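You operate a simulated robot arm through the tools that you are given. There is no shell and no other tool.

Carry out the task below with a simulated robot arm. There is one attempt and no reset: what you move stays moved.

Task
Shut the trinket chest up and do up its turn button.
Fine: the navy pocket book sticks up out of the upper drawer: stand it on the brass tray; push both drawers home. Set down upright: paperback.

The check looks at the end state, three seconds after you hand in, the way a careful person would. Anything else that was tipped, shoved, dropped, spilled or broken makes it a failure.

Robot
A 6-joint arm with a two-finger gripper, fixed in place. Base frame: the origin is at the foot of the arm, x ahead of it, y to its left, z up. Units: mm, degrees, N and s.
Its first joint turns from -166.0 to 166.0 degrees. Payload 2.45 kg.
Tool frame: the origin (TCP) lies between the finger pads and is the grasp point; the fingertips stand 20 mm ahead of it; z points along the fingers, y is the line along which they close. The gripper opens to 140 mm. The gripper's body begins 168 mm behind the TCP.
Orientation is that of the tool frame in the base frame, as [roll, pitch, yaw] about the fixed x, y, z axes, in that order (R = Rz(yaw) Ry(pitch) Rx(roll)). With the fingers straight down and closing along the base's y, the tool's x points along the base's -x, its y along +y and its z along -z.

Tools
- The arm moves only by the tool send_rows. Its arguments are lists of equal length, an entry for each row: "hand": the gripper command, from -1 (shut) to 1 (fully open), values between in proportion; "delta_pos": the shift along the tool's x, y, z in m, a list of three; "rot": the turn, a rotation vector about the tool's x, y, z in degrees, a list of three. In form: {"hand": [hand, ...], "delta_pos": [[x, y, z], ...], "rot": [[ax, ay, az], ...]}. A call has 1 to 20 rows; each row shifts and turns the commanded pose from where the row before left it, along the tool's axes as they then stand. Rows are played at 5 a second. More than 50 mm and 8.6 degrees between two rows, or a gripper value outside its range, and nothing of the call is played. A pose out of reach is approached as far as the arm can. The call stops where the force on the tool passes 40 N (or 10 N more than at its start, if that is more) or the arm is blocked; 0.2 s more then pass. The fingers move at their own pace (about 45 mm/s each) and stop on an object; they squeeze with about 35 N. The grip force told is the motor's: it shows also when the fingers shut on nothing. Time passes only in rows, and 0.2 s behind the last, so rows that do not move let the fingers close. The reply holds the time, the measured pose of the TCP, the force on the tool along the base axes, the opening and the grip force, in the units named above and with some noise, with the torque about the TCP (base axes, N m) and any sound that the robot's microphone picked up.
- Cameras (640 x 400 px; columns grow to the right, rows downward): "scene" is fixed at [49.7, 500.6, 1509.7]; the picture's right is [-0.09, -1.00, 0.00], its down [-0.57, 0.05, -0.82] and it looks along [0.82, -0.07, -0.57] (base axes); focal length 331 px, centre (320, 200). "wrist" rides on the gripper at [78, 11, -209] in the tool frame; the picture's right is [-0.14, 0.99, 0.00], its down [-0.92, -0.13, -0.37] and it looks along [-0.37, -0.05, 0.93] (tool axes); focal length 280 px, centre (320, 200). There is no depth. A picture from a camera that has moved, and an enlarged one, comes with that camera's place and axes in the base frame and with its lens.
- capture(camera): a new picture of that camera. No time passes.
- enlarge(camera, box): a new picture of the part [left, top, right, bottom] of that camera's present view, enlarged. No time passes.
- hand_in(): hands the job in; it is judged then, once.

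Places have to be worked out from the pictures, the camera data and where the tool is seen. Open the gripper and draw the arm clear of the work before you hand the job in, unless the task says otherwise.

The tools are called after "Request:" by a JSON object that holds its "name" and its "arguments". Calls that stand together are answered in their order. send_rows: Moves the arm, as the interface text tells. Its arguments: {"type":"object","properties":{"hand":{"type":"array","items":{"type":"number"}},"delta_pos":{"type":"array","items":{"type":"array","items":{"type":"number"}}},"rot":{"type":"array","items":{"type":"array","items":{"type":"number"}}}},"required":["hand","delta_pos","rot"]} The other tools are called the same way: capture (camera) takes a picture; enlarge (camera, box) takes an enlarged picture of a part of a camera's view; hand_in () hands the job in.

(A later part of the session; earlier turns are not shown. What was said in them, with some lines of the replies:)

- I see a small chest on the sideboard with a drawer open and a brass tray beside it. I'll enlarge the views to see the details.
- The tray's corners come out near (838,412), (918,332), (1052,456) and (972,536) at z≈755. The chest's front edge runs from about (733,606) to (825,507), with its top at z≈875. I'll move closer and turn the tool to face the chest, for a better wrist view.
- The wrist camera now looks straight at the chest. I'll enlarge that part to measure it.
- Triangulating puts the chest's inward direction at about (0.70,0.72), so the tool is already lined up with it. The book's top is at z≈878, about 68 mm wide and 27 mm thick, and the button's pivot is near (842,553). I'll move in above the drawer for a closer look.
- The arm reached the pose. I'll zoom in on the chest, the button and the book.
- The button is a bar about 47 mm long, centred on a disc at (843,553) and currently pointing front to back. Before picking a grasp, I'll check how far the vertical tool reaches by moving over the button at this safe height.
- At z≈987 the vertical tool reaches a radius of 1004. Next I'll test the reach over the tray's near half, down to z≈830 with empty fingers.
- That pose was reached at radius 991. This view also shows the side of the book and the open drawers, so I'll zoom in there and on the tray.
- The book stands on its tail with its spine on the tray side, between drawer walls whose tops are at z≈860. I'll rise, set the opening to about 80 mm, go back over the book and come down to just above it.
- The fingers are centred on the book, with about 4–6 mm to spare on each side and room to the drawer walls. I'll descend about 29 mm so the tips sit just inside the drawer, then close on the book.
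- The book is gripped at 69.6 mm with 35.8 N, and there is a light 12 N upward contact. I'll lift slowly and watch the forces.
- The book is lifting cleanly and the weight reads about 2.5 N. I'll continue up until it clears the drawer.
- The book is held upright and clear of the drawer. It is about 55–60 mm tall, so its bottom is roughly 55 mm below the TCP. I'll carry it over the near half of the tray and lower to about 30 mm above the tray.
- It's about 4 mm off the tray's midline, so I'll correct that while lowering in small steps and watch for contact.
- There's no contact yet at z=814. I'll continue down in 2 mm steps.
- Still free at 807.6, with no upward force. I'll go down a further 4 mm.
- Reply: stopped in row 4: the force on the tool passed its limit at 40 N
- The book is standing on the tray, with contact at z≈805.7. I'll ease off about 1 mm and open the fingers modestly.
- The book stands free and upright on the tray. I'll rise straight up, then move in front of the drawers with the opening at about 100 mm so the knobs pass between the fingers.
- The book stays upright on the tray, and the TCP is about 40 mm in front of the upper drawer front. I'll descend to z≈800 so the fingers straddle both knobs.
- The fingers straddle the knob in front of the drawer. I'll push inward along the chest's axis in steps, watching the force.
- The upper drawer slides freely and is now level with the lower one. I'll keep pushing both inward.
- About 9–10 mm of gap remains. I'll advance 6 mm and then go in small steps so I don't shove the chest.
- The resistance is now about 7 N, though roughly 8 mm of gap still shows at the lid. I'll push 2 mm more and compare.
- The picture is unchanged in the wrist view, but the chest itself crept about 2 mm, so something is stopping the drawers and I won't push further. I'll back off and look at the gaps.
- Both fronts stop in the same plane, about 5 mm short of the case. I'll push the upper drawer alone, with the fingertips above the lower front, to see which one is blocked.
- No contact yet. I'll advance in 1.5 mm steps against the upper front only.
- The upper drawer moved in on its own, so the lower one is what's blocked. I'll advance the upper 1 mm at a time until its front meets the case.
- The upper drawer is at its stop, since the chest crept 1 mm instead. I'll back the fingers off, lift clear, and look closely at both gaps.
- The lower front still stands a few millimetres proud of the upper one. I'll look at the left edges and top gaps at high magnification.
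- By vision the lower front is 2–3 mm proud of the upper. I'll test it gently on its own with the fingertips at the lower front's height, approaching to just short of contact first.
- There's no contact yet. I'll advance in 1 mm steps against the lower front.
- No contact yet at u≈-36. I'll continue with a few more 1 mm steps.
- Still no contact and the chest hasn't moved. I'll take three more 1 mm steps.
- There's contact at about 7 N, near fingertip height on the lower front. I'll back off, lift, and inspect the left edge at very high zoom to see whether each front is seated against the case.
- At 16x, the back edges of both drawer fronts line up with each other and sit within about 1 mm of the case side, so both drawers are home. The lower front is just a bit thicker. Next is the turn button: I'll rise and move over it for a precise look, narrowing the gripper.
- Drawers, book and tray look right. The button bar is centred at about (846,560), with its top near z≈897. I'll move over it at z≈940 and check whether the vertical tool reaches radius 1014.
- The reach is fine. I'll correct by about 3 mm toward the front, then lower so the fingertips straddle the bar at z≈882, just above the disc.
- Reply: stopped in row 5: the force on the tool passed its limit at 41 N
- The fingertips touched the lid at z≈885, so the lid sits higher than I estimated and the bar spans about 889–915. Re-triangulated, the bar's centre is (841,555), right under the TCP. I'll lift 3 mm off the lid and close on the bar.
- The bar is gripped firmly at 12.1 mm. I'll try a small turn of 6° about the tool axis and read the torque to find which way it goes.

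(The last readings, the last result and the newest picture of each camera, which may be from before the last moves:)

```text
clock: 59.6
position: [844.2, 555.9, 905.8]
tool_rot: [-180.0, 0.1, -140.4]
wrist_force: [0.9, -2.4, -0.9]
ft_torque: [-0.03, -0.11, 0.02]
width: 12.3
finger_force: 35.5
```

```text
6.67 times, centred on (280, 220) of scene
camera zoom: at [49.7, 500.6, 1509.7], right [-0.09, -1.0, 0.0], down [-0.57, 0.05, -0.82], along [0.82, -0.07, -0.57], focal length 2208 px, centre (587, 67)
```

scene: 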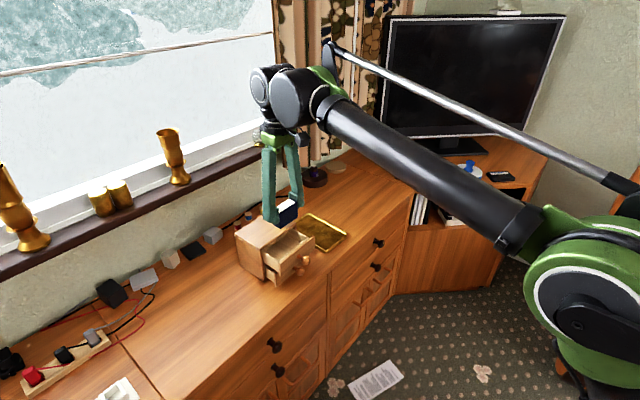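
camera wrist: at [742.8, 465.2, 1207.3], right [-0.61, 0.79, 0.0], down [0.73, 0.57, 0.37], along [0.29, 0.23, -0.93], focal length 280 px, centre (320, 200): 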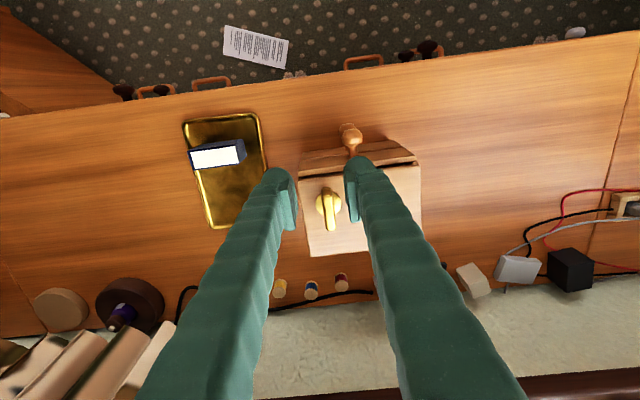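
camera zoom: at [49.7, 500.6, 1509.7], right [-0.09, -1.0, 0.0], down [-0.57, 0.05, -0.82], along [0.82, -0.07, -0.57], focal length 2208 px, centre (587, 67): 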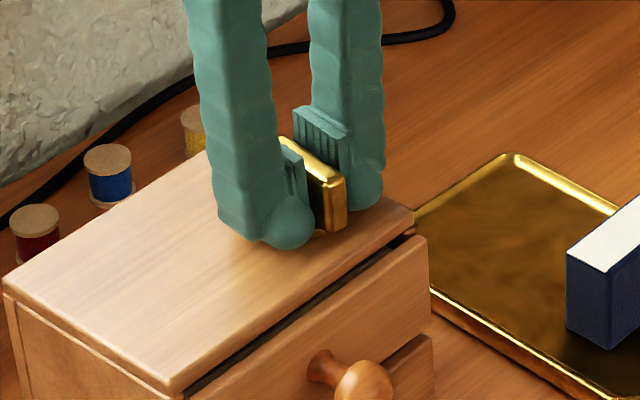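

It turns freely that way. To confirm the direction I'll turn back past the starting angle by a few degrees and see whether there's a stop on the other side.

Request:
{"name": "send_rows", "arguments": {"hand": [-1, -1, -1, -1, -1], "delta_pos": [[0, 0, 0], [0, 0, 0], [0, 0, 0], [0, 0, 0], [0, 0, 0]], "rot": [[0, 0, -3], [0, 0, -3], [0, 0, -2], [0, 0, -2], [0, 0, 0]]}}

Request:
{"name": "enlarge", "arguments": {"camera": "scene", "box": [240, 190, 320, 250]}}

```text
clock: 60.8
position: [843.8, 557.3, 904.7]
tool_rot: [-180.0, 0.0, -130.2]
wrist_force: [1.9, 1.5, 1.0]
ft_torque: [0.29, -0.18, -0.34]
width: 12.0
finger_force: 35.1
```

```text
6.67 times, centred on (280, 220) of scene
camera zoom: at [49.7, 500.6, 1509.7], right [-0.09, -1.0, 0.0], down [-0.57, 0.05, -0.82], along [0.82, -0.07, -0.57], focal length 2208 px, centre (587, 67)
```

zoom: 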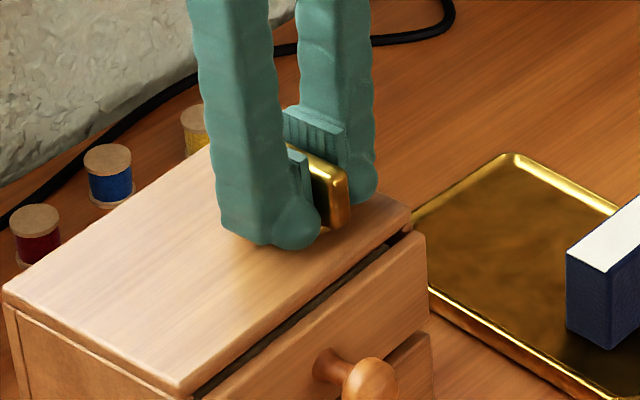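

There's a stop on that side: the torque read -0.34 Nm and the chest swivelled about 3°. So the button does up the other way, and I can undo the small swivel at the far end. I'll turn about 60° in the free direction and check.

Request:
{"name": "send_rows", "arguments": {"hand": [-1, -1, -1, -1, -1, -1, -1, -1, -1, -1, -1, -1, -1], "delta_pos": [[0, 0, 0], [0, 0, 0], [0, 0, 0], [0, 0, 0], [0, 0, 0], [0, 0, 0], [0, 0, 0], [0, 0, 0], [0, 0, 0], [0, 0, 0], [0, 0, 0], [0, 0, 0], [0, 0, 0]], "rot": [[0, 0, 5], [0, 0, 5], [0, 0, 5], [0, 0, 5], [0, 0, 5], [0, 0, 5], [0, 0, 5], [0, 0, 5], [0, 0, 5], [0, 0, 5], [0, 0, 5], [0, 0, 5], [0, 0, 0]]}}

Request:
{"name": "enlarge", "arguments": {"camera": "scene", "box": [240, 190, 320, 250]}}

Request:
{"name": "capture", "arguments": {"camera": "scene"}}

```text
clock: 63.6
position: [841.6, 556.4, 906.8]
tool_rot: [180.0, 0.0, 169.7]
wrist_force: [1.1, -3.9, 0.1]
ft_torque: [-0.02, -0.04, -0.01]
width: 12.0
finger_force: 35.2
```

```text
6.67 times, centred on (280, 220) of scene
camera zoom: at [49.7, 500.6, 1509.7], right [-0.09, -1.0, 0.0], down [-0.57, 0.05, -0.82], along [0.82, -0.07, -0.57], focal length 2208 px, centre (587, 67)
```

zoom: 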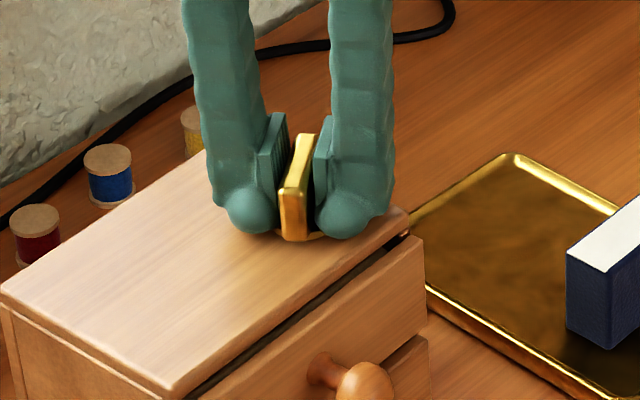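

```text
taken
```

scene: 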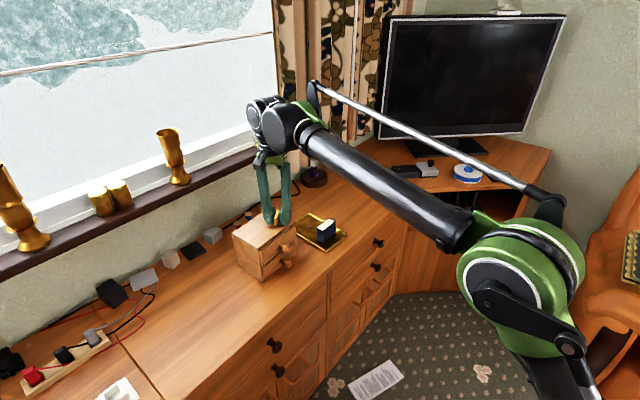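

It turned 60° freely with almost no torque, and the chest is back near its earlier orientation. I'll continue 20° more and check.

Request:
{"name": "send_rows", "arguments": {"hand": [-1, -1, -1, -1, -1], "delta_pos": [[0, 0, 0], [0, 0, 0], [0, 0, 0], [0, 0, 0], [0, 0, 0]], "rot": [[0, 0, 5], [0, 0, 5], [0, 0, 5], [0, 0, 5], [0, 0, 0]]}}

Request:
{"name": "enlarge", "arguments": {"camera": "scene", "box": [240, 190, 320, 250]}}

```text
clock: 64.8
position: [843.1, 556.5, 907.2]
tool_rot: [180.0, 0.0, 149.6]
wrist_force: [0.4, -6.5, -0.3]
ft_torque: [-0.07, -0.06, 0.0]
width: 12.2
finger_force: 34.9
```

```text
6.67 times, centred on (280, 220) of scene
camera zoom: at [49.7, 500.6, 1509.7], right [-0.09, -1.0, 0.0], down [-0.57, 0.05, -0.82], along [0.82, -0.07, -0.57], focal length 2208 px, centre (587, 67)
```

zoom: 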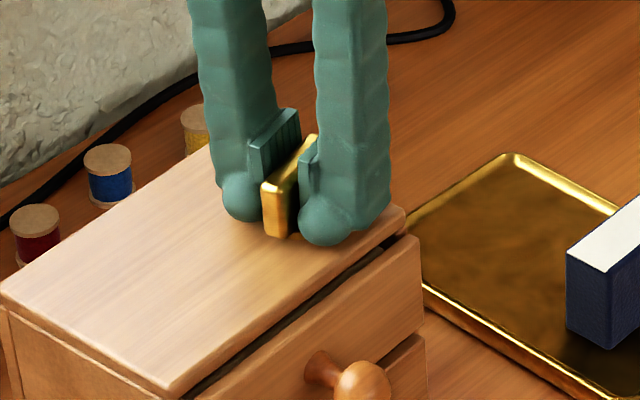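

The torque about the turn axis is still near zero, but a side force has built up, so the TCP isn't quite on the pivot. I'll re-take the same zoom box as at the start to see how much the chest has shifted.

Request:
{"name": "enlarge", "arguments": {"camera": "scene", "box": [230, 205, 330, 290]}}

Request:
{"name": "enlarge", "arguments": {"camera": "wrist", "box": [220, 80, 420, 280]}}

```text
4.71 times, centred on (280, 248) of scene
camera zoom: at [49.7, 500.6, 1509.7], right [-0.09, -1.0, 0.0], down [-0.57, 0.05, -0.82], along [0.82, -0.07, -0.57], focal length 1558 px, centre (508, -24)
```

zoom: 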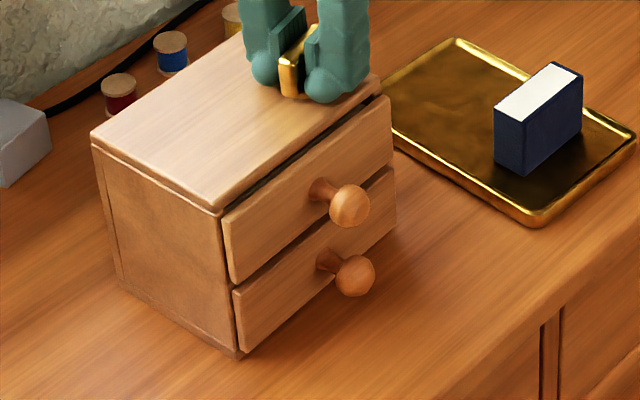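

```text
2.00 times, centred on (320, 180) of wrist
camera zoom: at [780.3, 605.1, 1115.9], right [0.62, 0.78, 0.0], down [0.73, -0.58, 0.37], along [0.29, -0.23, -0.93], focal length 561 px, centre (320, 240)
```

zoom: 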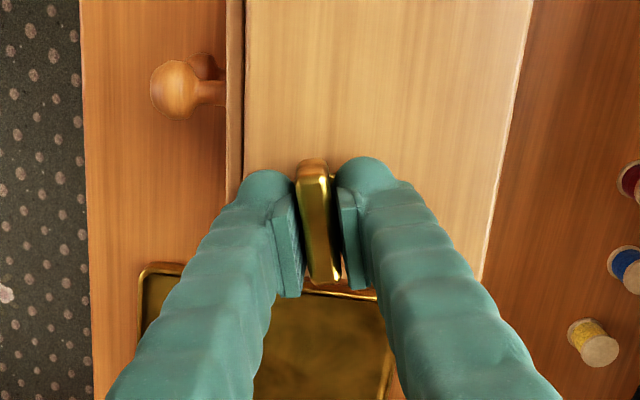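

Compared with the first picture, the chest has crept roughly 10 mm inward, and the tool is still pushing that way with about 6.5 N. I'll ease the tool 2 mm back toward the front and watch the force.

Request:
{"name": "send_rows", "arguments": {"hand": [-1, -1, -1], "delta_pos": [[0, -0.001, 0], [0, -0.001, 0], [0, 0, 0]], "rot": [[0, 0, 0], [0, 0, 0], [0, 0, 0]]}}

Request:
{"name": "enlarge", "arguments": {"camera": "scene", "box": [230, 205, 330, 290]}}

```text
clock: 65.6
position: [841.6, 556.2, 906.7]
tool_rot: [179.9, 0.0, 149.7]
wrist_force: [5.5, 3.7, 1.3]
ft_torque: [0.01, -0.15, -0.01]
width: 12.1
finger_force: 35.4
```

```text
4.71 times, centred on (280, 248) of scene
camera zoom: at [49.7, 500.6, 1509.7], right [-0.09, -1.0, 0.0], down [-0.57, 0.05, -0.82], along [0.82, -0.07, -0.57], focal length 1558 px, centre (508, -24)
```

zoom: 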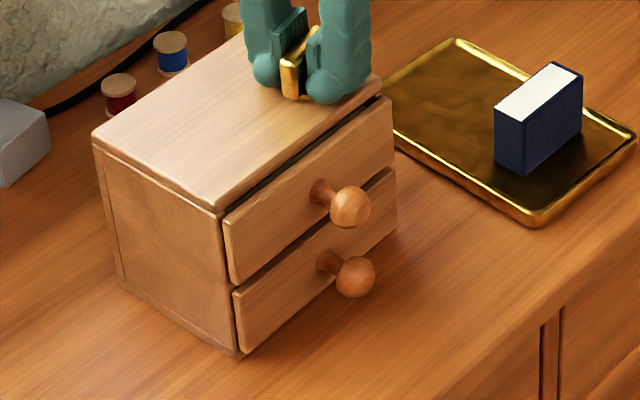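

The force reversed to about 6.6 N, near where the chest slides, and it isn't tipping. I'll pull back 4 mm more in small steps and check the picture.

Request:
{"name": "send_rows", "arguments": {"hand": [-1, -1, -1, -1, -1], "delta_pos": [[0, -0.001, 0], [0, -0.001, 0], [0, -0.001, 0], [0, -0.001, 0], [0, 0, 0]], "rot": [[0, 0, 0], [0, 0, 0], [0, 0, 0], [0, 0, 0], [0, 0, 0]]}}

Request:
{"name": "enlarge", "arguments": {"camera": "scene", "box": [230, 205, 330, 290]}}

```text
clock: 66.8
position: [839.8, 552.0, 906.5]
tool_rot: [179.9, 0.0, 149.7]
wrist_force: [2.1, 7.7, 2.2]
ft_torque: [0.05, -0.03, -0.02]
width: 11.8
finger_force: 35.3
```

```text
4.71 times, centred on (280, 248) of scene
camera zoom: at [49.7, 500.6, 1509.7], right [-0.09, -1.0, 0.0], down [-0.57, 0.05, -0.82], along [0.82, -0.07, -0.57], focal length 1558 px, centre (508, -24)
```

zoom: 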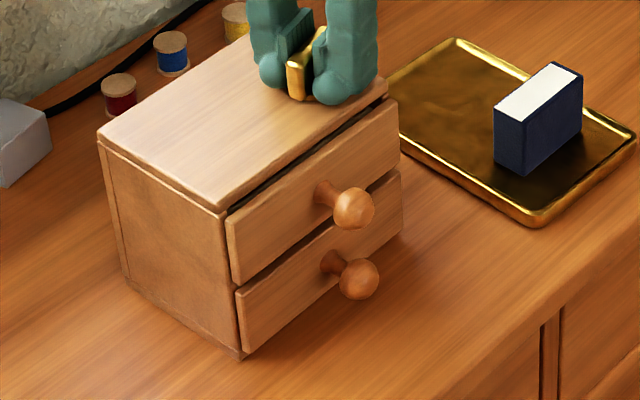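

The chest slid back about 4 mm without tipping. I'll relieve the force by 1 mm and then turn the button another 10°.

Request:
{"name": "send_rows", "arguments": {"hand": [-1, -1, -1, -1, -1], "delta_pos": [[0, 0.0007, 0], [0, 0, 0], [0, 0, 0], [0, 0, 0], [0, 0, 0]], "rot": [[0, 0, 0], [0, 0, 4], [0, 0, 4], [0, 0, 2], [0, 0, 0]]}}

Request:
{"name": "enlarge", "arguments": {"camera": "scene", "box": [230, 205, 330, 290]}}

```text
clock: 68.0
position: [840.8, 552.4, 906.7]
tool_rot: [179.9, 0.0, 139.7]
wrist_force: [0.9, -6.9, 0.4]
ft_torque: [0.1, 0.17, 0.05]
width: 12.0
finger_force: 34.6
```

```text
4.71 times, centred on (280, 248) of scene
camera zoom: at [49.7, 500.6, 1509.7], right [-0.09, -1.0, 0.0], down [-0.57, 0.05, -0.82], along [0.82, -0.07, -0.57], focal length 1558 px, centre (508, -24)
```

zoom: 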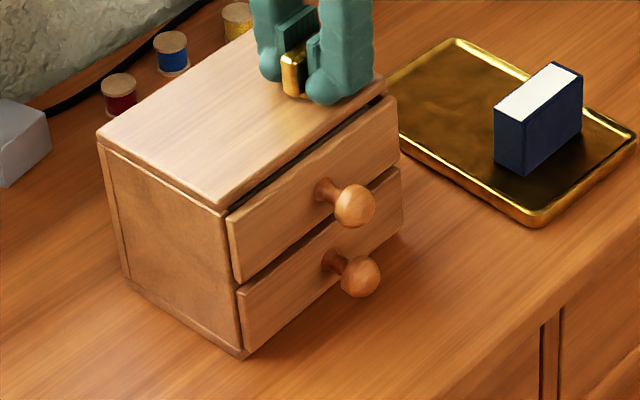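

The turn torque is only 0.05 Nm. I'll continue 4° more.

Request:
{"name": "send_rows", "arguments": {"hand": [-1, -1, -1], "delta_pos": [[0, -0.0005, 0], [0, 0, 0], [0, 0, 0]], "rot": [[0, 0, 2], [0, 0, 2], [0, 0, 0]]}}

Request:
{"name": "enlarge", "arguments": {"camera": "wrist", "box": [220, 80, 420, 280]}}

Request:
{"name": "enlarge", "arguments": {"camera": "scene", "box": [240, 190, 320, 250]}}

```text
clock: 68.8
position: [839.6, 552.9, 906.3]
tool_rot: [179.9, 0.0, 135.7]
wrist_force: [-5.4, -2.1, 0.6]
ft_torque: [0.04, 0.1, 0.21]
width: 12.0
finger_force: 34.4
```

```text
2.00 times, centred on (320, 180) of wrist
camera zoom: at [791.2, 614.8, 1115.8], right [0.79, 0.61, 0.0], down [0.57, -0.73, 0.37], along [0.23, -0.29, -0.93], focal length 561 px, centre (320, 240)
```

zoom: 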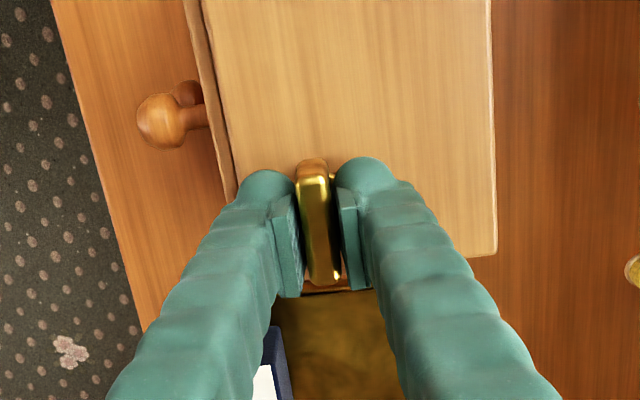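

```text
6.67 times, centred on (280, 220) of scene
camera zoom: at [49.7, 500.6, 1509.7], right [-0.09, -1.0, 0.0], down [-0.57, 0.05, -0.82], along [0.82, -0.07, -0.57], focal length 2208 px, centre (587, 67)
```

zoom: 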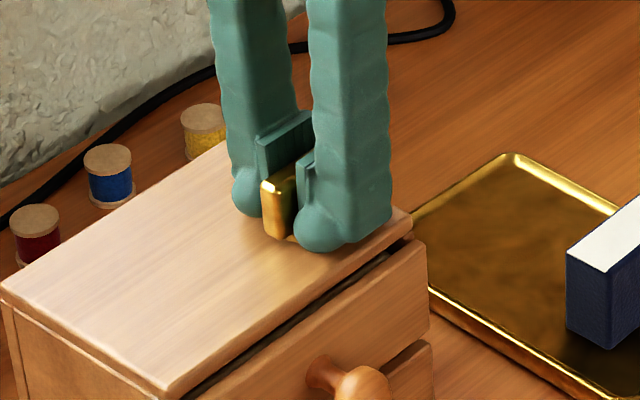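

The bar is now within a degree or two of parallel to the front edge, and the torque has risen to 0.21 Nm, which suggests the far stop. I'll add 2° to confirm.

Request:
{"name": "send_rows", "arguments": {"hand": [-1, -1, -1], "delta_pos": [[0, 0, 0], [0, 0, 0], [0, 0, 0]], "rot": [[0, 0, 1], [0, 0, 1], [0, 0, 0]]}}

Request:
{"name": "enlarge", "arguments": {"camera": "scene", "box": [230, 205, 330, 290]}}

Request:
{"name": "enlarge", "arguments": {"camera": "wrist", "box": [220, 80, 420, 280]}}

```text
clock: 69.6
position: [839.6, 552.4, 906.6]
tool_rot: [179.9, 0.0, 133.7]
wrist_force: [-1.0, 4.3, 2.8]
ft_torque: [-0.02, -0.09, 0.64]
width: 12.2
finger_force: 35.0
```

```text
4.71 times, centred on (280, 248) of scene
camera zoom: at [49.7, 500.6, 1509.7], right [-0.09, -1.0, 0.0], down [-0.57, 0.05, -0.82], along [0.82, -0.07, -0.57], focal length 1558 px, centre (508, -24)
```

zoom: 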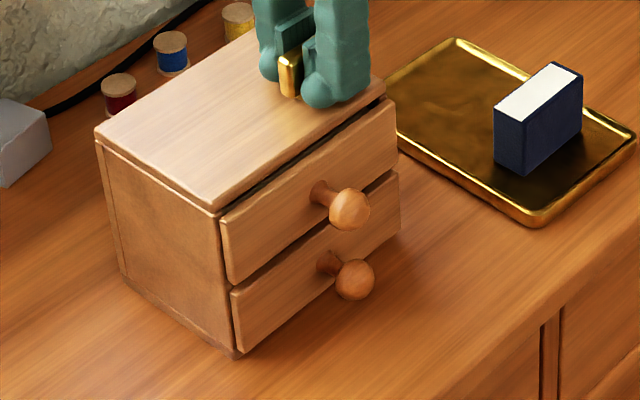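

```text
2.00 times, centred on (320, 180) of wrist
camera zoom: at [793.3, 616.1, 1115.7], right [0.81, 0.58, 0.0], down [0.54, -0.75, 0.37], along [0.22, -0.3, -0.93], focal length 561 px, centre (320, 240)
```

zoom: 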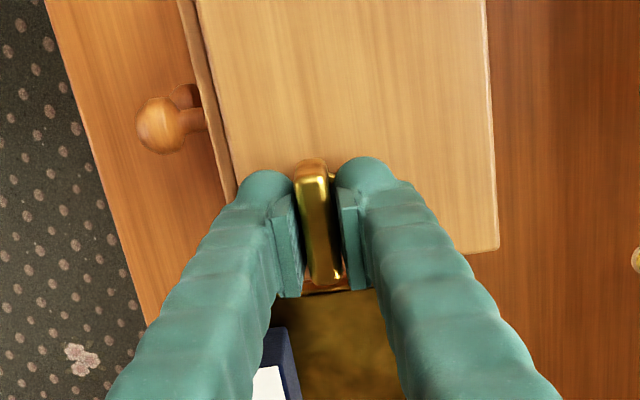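

The torque jumped to 0.64 Nm, so the button is at its far stop, a quarter turn from where it started. I'll relieve it slightly, open the fingers a little, and rise straight up.

Request:
{"name": "send_rows", "arguments": {"hand": [-1, -0.85, -0.65, -0.5, -0.5, -0.5, -0.5, -0.5], "delta_pos": [[0, 0, 0], [0, 0, 0], [0, 0, 0], [0, 0, 0], [0, 0, -0.02], [0, 0, -0.03], [0, 0, -0.03], [0, 0, 0]], "rot": [[0, 0, -0.7], [0, 0, 0], [0, 0, 0], [0, 0, 0], [0, 0, 0], [0, 0, 0], [0, 0, 0], [0, 0, 0]]}}

Request:
{"name": "enlarge", "arguments": {"camera": "scene", "box": [230, 205, 330, 290]}}

Request:
{"name": "capture", "arguments": {"camera": "wrist"}}

```text
clock: 71.4
position: [841.5, 551.9, 987.5]
tool_rot: [180.0, 0.0, 134.3]
wrist_force: [0.3, -0.1, 0.2]
ft_torque: [0.04, -0.01, 0.0]
width: 35.0
finger_force: 0.1
```

```text
4.71 times, centred on (280, 248) of scene
camera zoom: at [49.7, 500.6, 1509.7], right [-0.09, -1.0, 0.0], down [-0.57, 0.05, -0.82], along [0.82, -0.07, -0.57], focal length 1558 px, centre (508, -24)
```

zoom: 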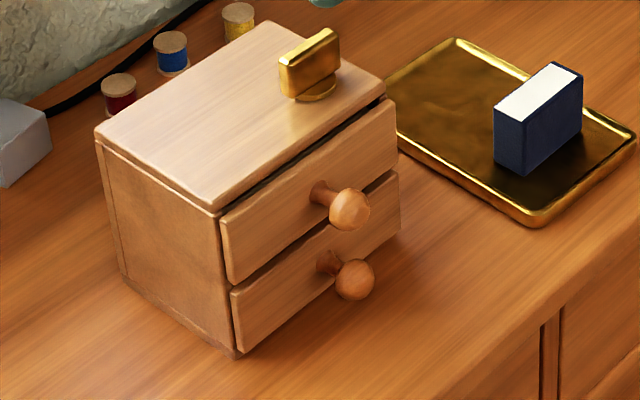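

```text
taken
camera wrist: at [794.4, 615.0, 1196.4], right [0.8, 0.59, 0.0], down [0.55, -0.75, 0.37], along [0.22, -0.3, -0.93], focal length 280 px, centre (320, 200)
```

wrist: 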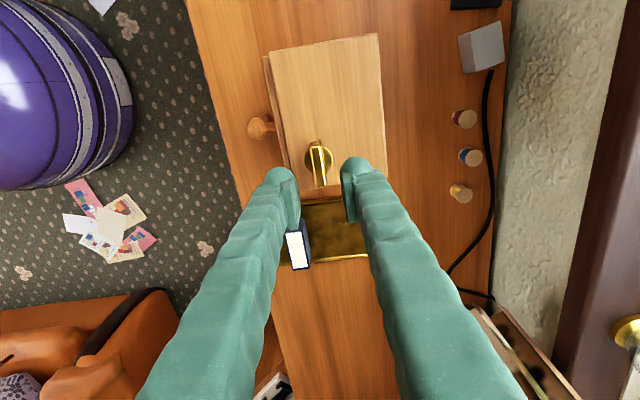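

The button now lies parallel to the front edge. I'll recheck that both drawers are still seated, at high zoom.

Request:
{"name": "enlarge", "arguments": {"camera": "scene", "box": [270, 246, 286, 258]}}

Request:
{"name": "enlarge", "arguments": {"camera": "scene", "box": [270, 262, 286, 274]}}

Request:
{"name": "enlarge", "arguments": {"camera": "scene", "box": [284, 220, 304, 236]}}

Request:
{"name": "enlarge", "arguments": {"camera": "wrist", "box": [250, 30, 390, 200]}}

```text
16.00 times, centred on (278, 252) of scene
camera zoom: at [49.7, 500.6, 1509.7], right [-0.09, -1.0, 0.0], down [-0.57, 0.05, -0.82], along [0.82, -0.07, -0.57], focal length 5298 px, centre (992, -632)
```

zoom: 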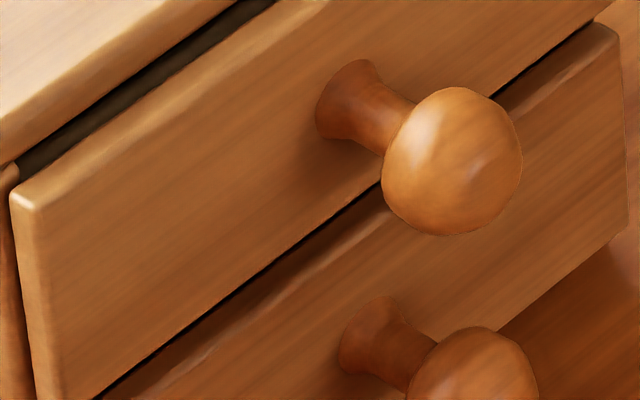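

```text
16.00 times, centred on (278, 268) of scene
camera zoom: at [49.7, 500.6, 1509.7], right [-0.09, -1.0, 0.0], down [-0.57, 0.05, -0.82], along [0.82, -0.07, -0.57], focal length 5298 px, centre (992, -888)
```

zoom: 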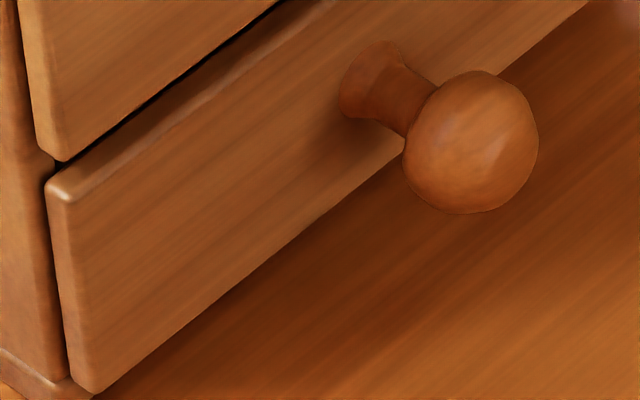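

```text
16.00 times, centred on (294, 228) of scene
camera zoom: at [49.7, 500.6, 1509.7], right [-0.09, -1.0, 0.0], down [-0.57, 0.05, -0.82], along [0.82, -0.07, -0.57], focal length 5298 px, centre (736, -248)
```

zoom: 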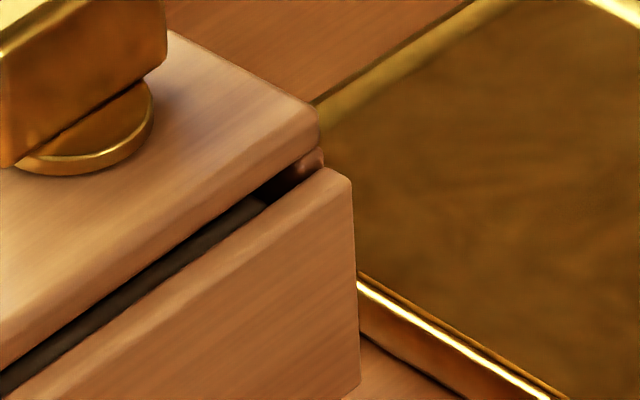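

```text
2.35 times, centred on (320, 115) of wrist
camera zoom: at [794.4, 615.0, 1196.4], right [0.8, 0.59, 0.0], down [0.55, -0.75, 0.37], along [0.22, -0.3, -0.93], focal length 660 px, centre (320, 400)
```

zoom: 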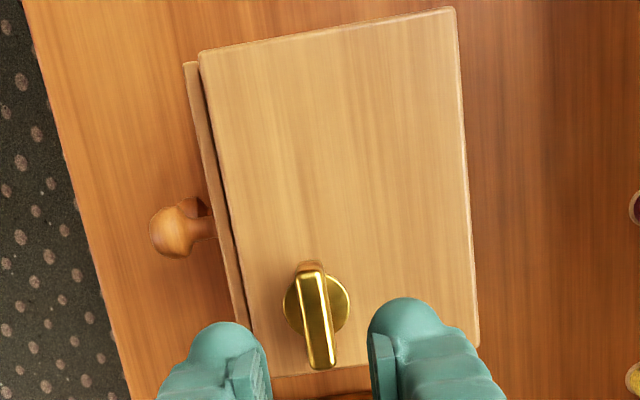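

Both drawers look seated, the strips are unchanged from right after pushing, and the button is at its stop. I'll open the gripper and draw the arm up and back, clear of the work.

Request:
{"name": "send_rows", "arguments": {"hand": [-0.5, -0.5, -0.5, 0, 0.5, 1, 1, 1, 1, 1, 1, 1], "delta_pos": [[0, 0, -0.03], [0, 0, -0.035], [0, 0, -0.035], [0, 0, -0.035], [0, 0, -0.035], [0, -0.035, -0.01], [0, -0.035, -0.01], [0, -0.035, 0], [0, -0.035, 0], [0, -0.035, 0], [0, -0.035, 0], [0, 0, 0]], "rot": [[0, 0, 0], [0, 0, 0], [0, 0, 0], [0, 0, 0], [0, 0, 0], [0, 0, 0], [0, 0, 0], [0, 0, 0], [0, 0, 0], [0, 0, 0], [0, 0, 0], [0, 0, 0]]}}

Request:
{"name": "capture", "arguments": {"camera": "scene"}}

Request:
{"name": "enlarge", "arguments": {"camera": "scene", "box": [220, 190, 360, 290]}}

Request:
{"name": "capture", "arguments": {"camera": "wrist"}}

```text
clock: 74.0
position: [668.9, 390.0, 1115.3]
tool_rot: [179.9, 0.0, 134.4]
wrist_force: [0.5, -1.0, -0.1]
ft_torque: [-0.03, -0.01, -0.03]
width: 140.0
finger_force: 0.1
out of reach, approached as far as the arm can: row 3, 4, 5
```

```text
taken
```

scene: 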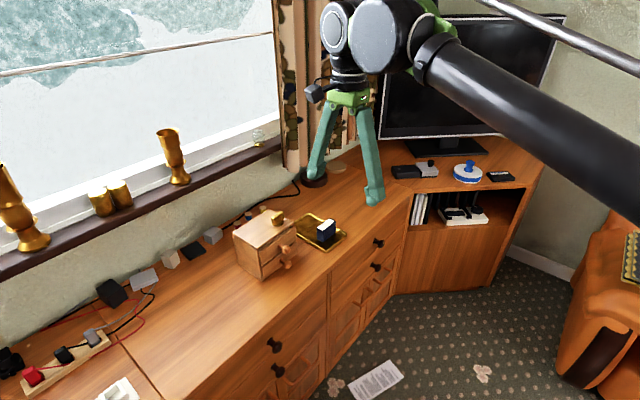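

```text
4.00 times, centred on (290, 240) of scene
camera zoom: at [49.7, 500.6, 1509.7], right [-0.09, -1.0, 0.0], down [-0.57, 0.05, -0.82], along [0.82, -0.07, -0.57], focal length 1324 px, centre (440, 40)
```

zoom: 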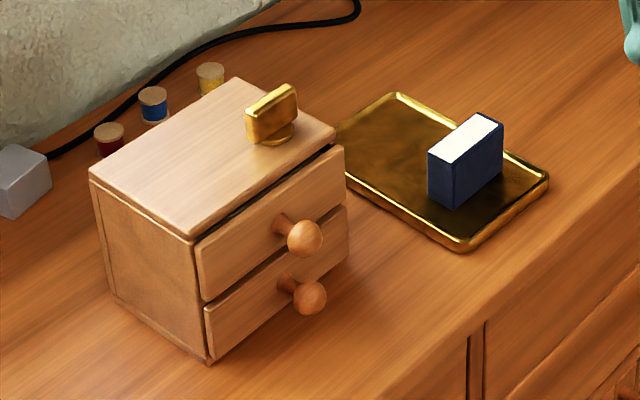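

```text
taken
camera wrist: at [621.5, 454.0, 1324.3], right [0.8, 0.59, 0.0], down [0.55, -0.75, 0.37], along [0.22, -0.3, -0.93], focal length 280 px, centre (320, 200)
```

wrist: 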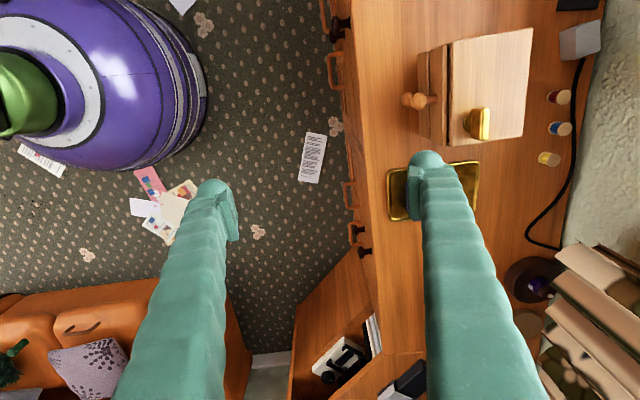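

Everything looks in place and the arm is clear. I'll take one last close look at the drawer seams from this angle before handing in.

Request:
{"name": "enlarge", "arguments": {"camera": "wrist", "box": [395, 20, 545, 155]}}

Request:
{"name": "enlarge", "arguments": {"camera": "wrist", "box": [400, 40, 470, 150]}}

```text
2.96 times, centred on (470, 88) of wrist
camera zoom: at [621.5, 454.0, 1324.3], right [0.8, 0.59, 0.0], down [0.55, -0.75, 0.37], along [0.22, -0.3, -0.93], focal length 831 px, centre (-124, 533)
```

zoom: 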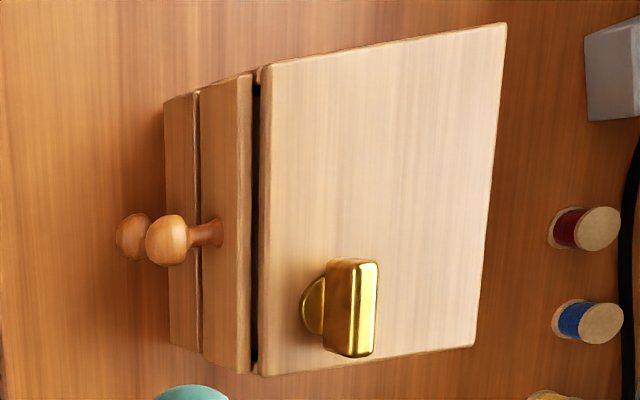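

```text
3.64 times, centred on (435, 95) of wrist
camera zoom: at [621.5, 454.0, 1324.3], right [0.8, 0.59, 0.0], down [0.55, -0.75, 0.37], along [0.22, -0.3, -0.93], focal length 1020 px, centre (-98, 582)
```

zoom: 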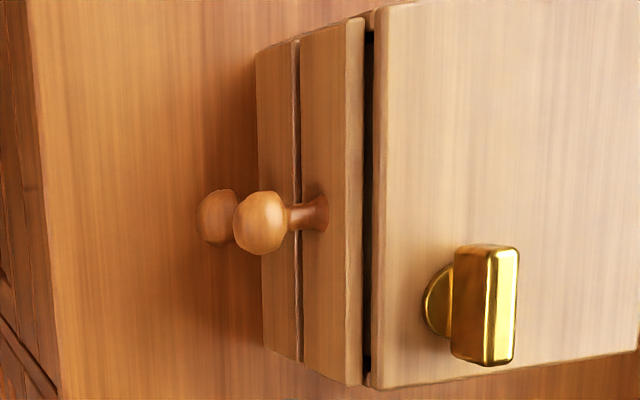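

Both drawer fronts sit against the case, the button bar is turned parallel to the front, and the book stands upright on the tray. The gripper is open and clear, so I'm handing in.

Request:
{"name": "hand_in", "arguments": {}}

```text
The job is handed in.
```

The trinket chest is shut with its turn button done up, and the navy book is standing upright on the brass tray. I've handed the job in; no result has come back.

- **Book:** I lifted it out of the upper drawer and stood it on its bottom edge on the near half of the tray, well inside the rim.
- **Drawers:** both are pushed in until they stopped. Zoomed in, each front sits within about 2 mm of the case. The lower front stands slightly proud of the upper one. I took that to be a thicker front, because both stopped at the same depth when pushed.
- **Turn button:** I turned it a quarter turn, until it hit its stop. It now lies parallel to the front edge. I took that stop as the done-up position, since it was already against the stop the other way.
- **Chest moved:** pushing the drawers and turning the button shifted the whole chest by about 10 mm and swivelled it 2–3 degrees. I pulled it back about 4 mm but did not restore it fully.

I saw nothing else tipped or moved. The gripper is open and the arm is clear of the work.
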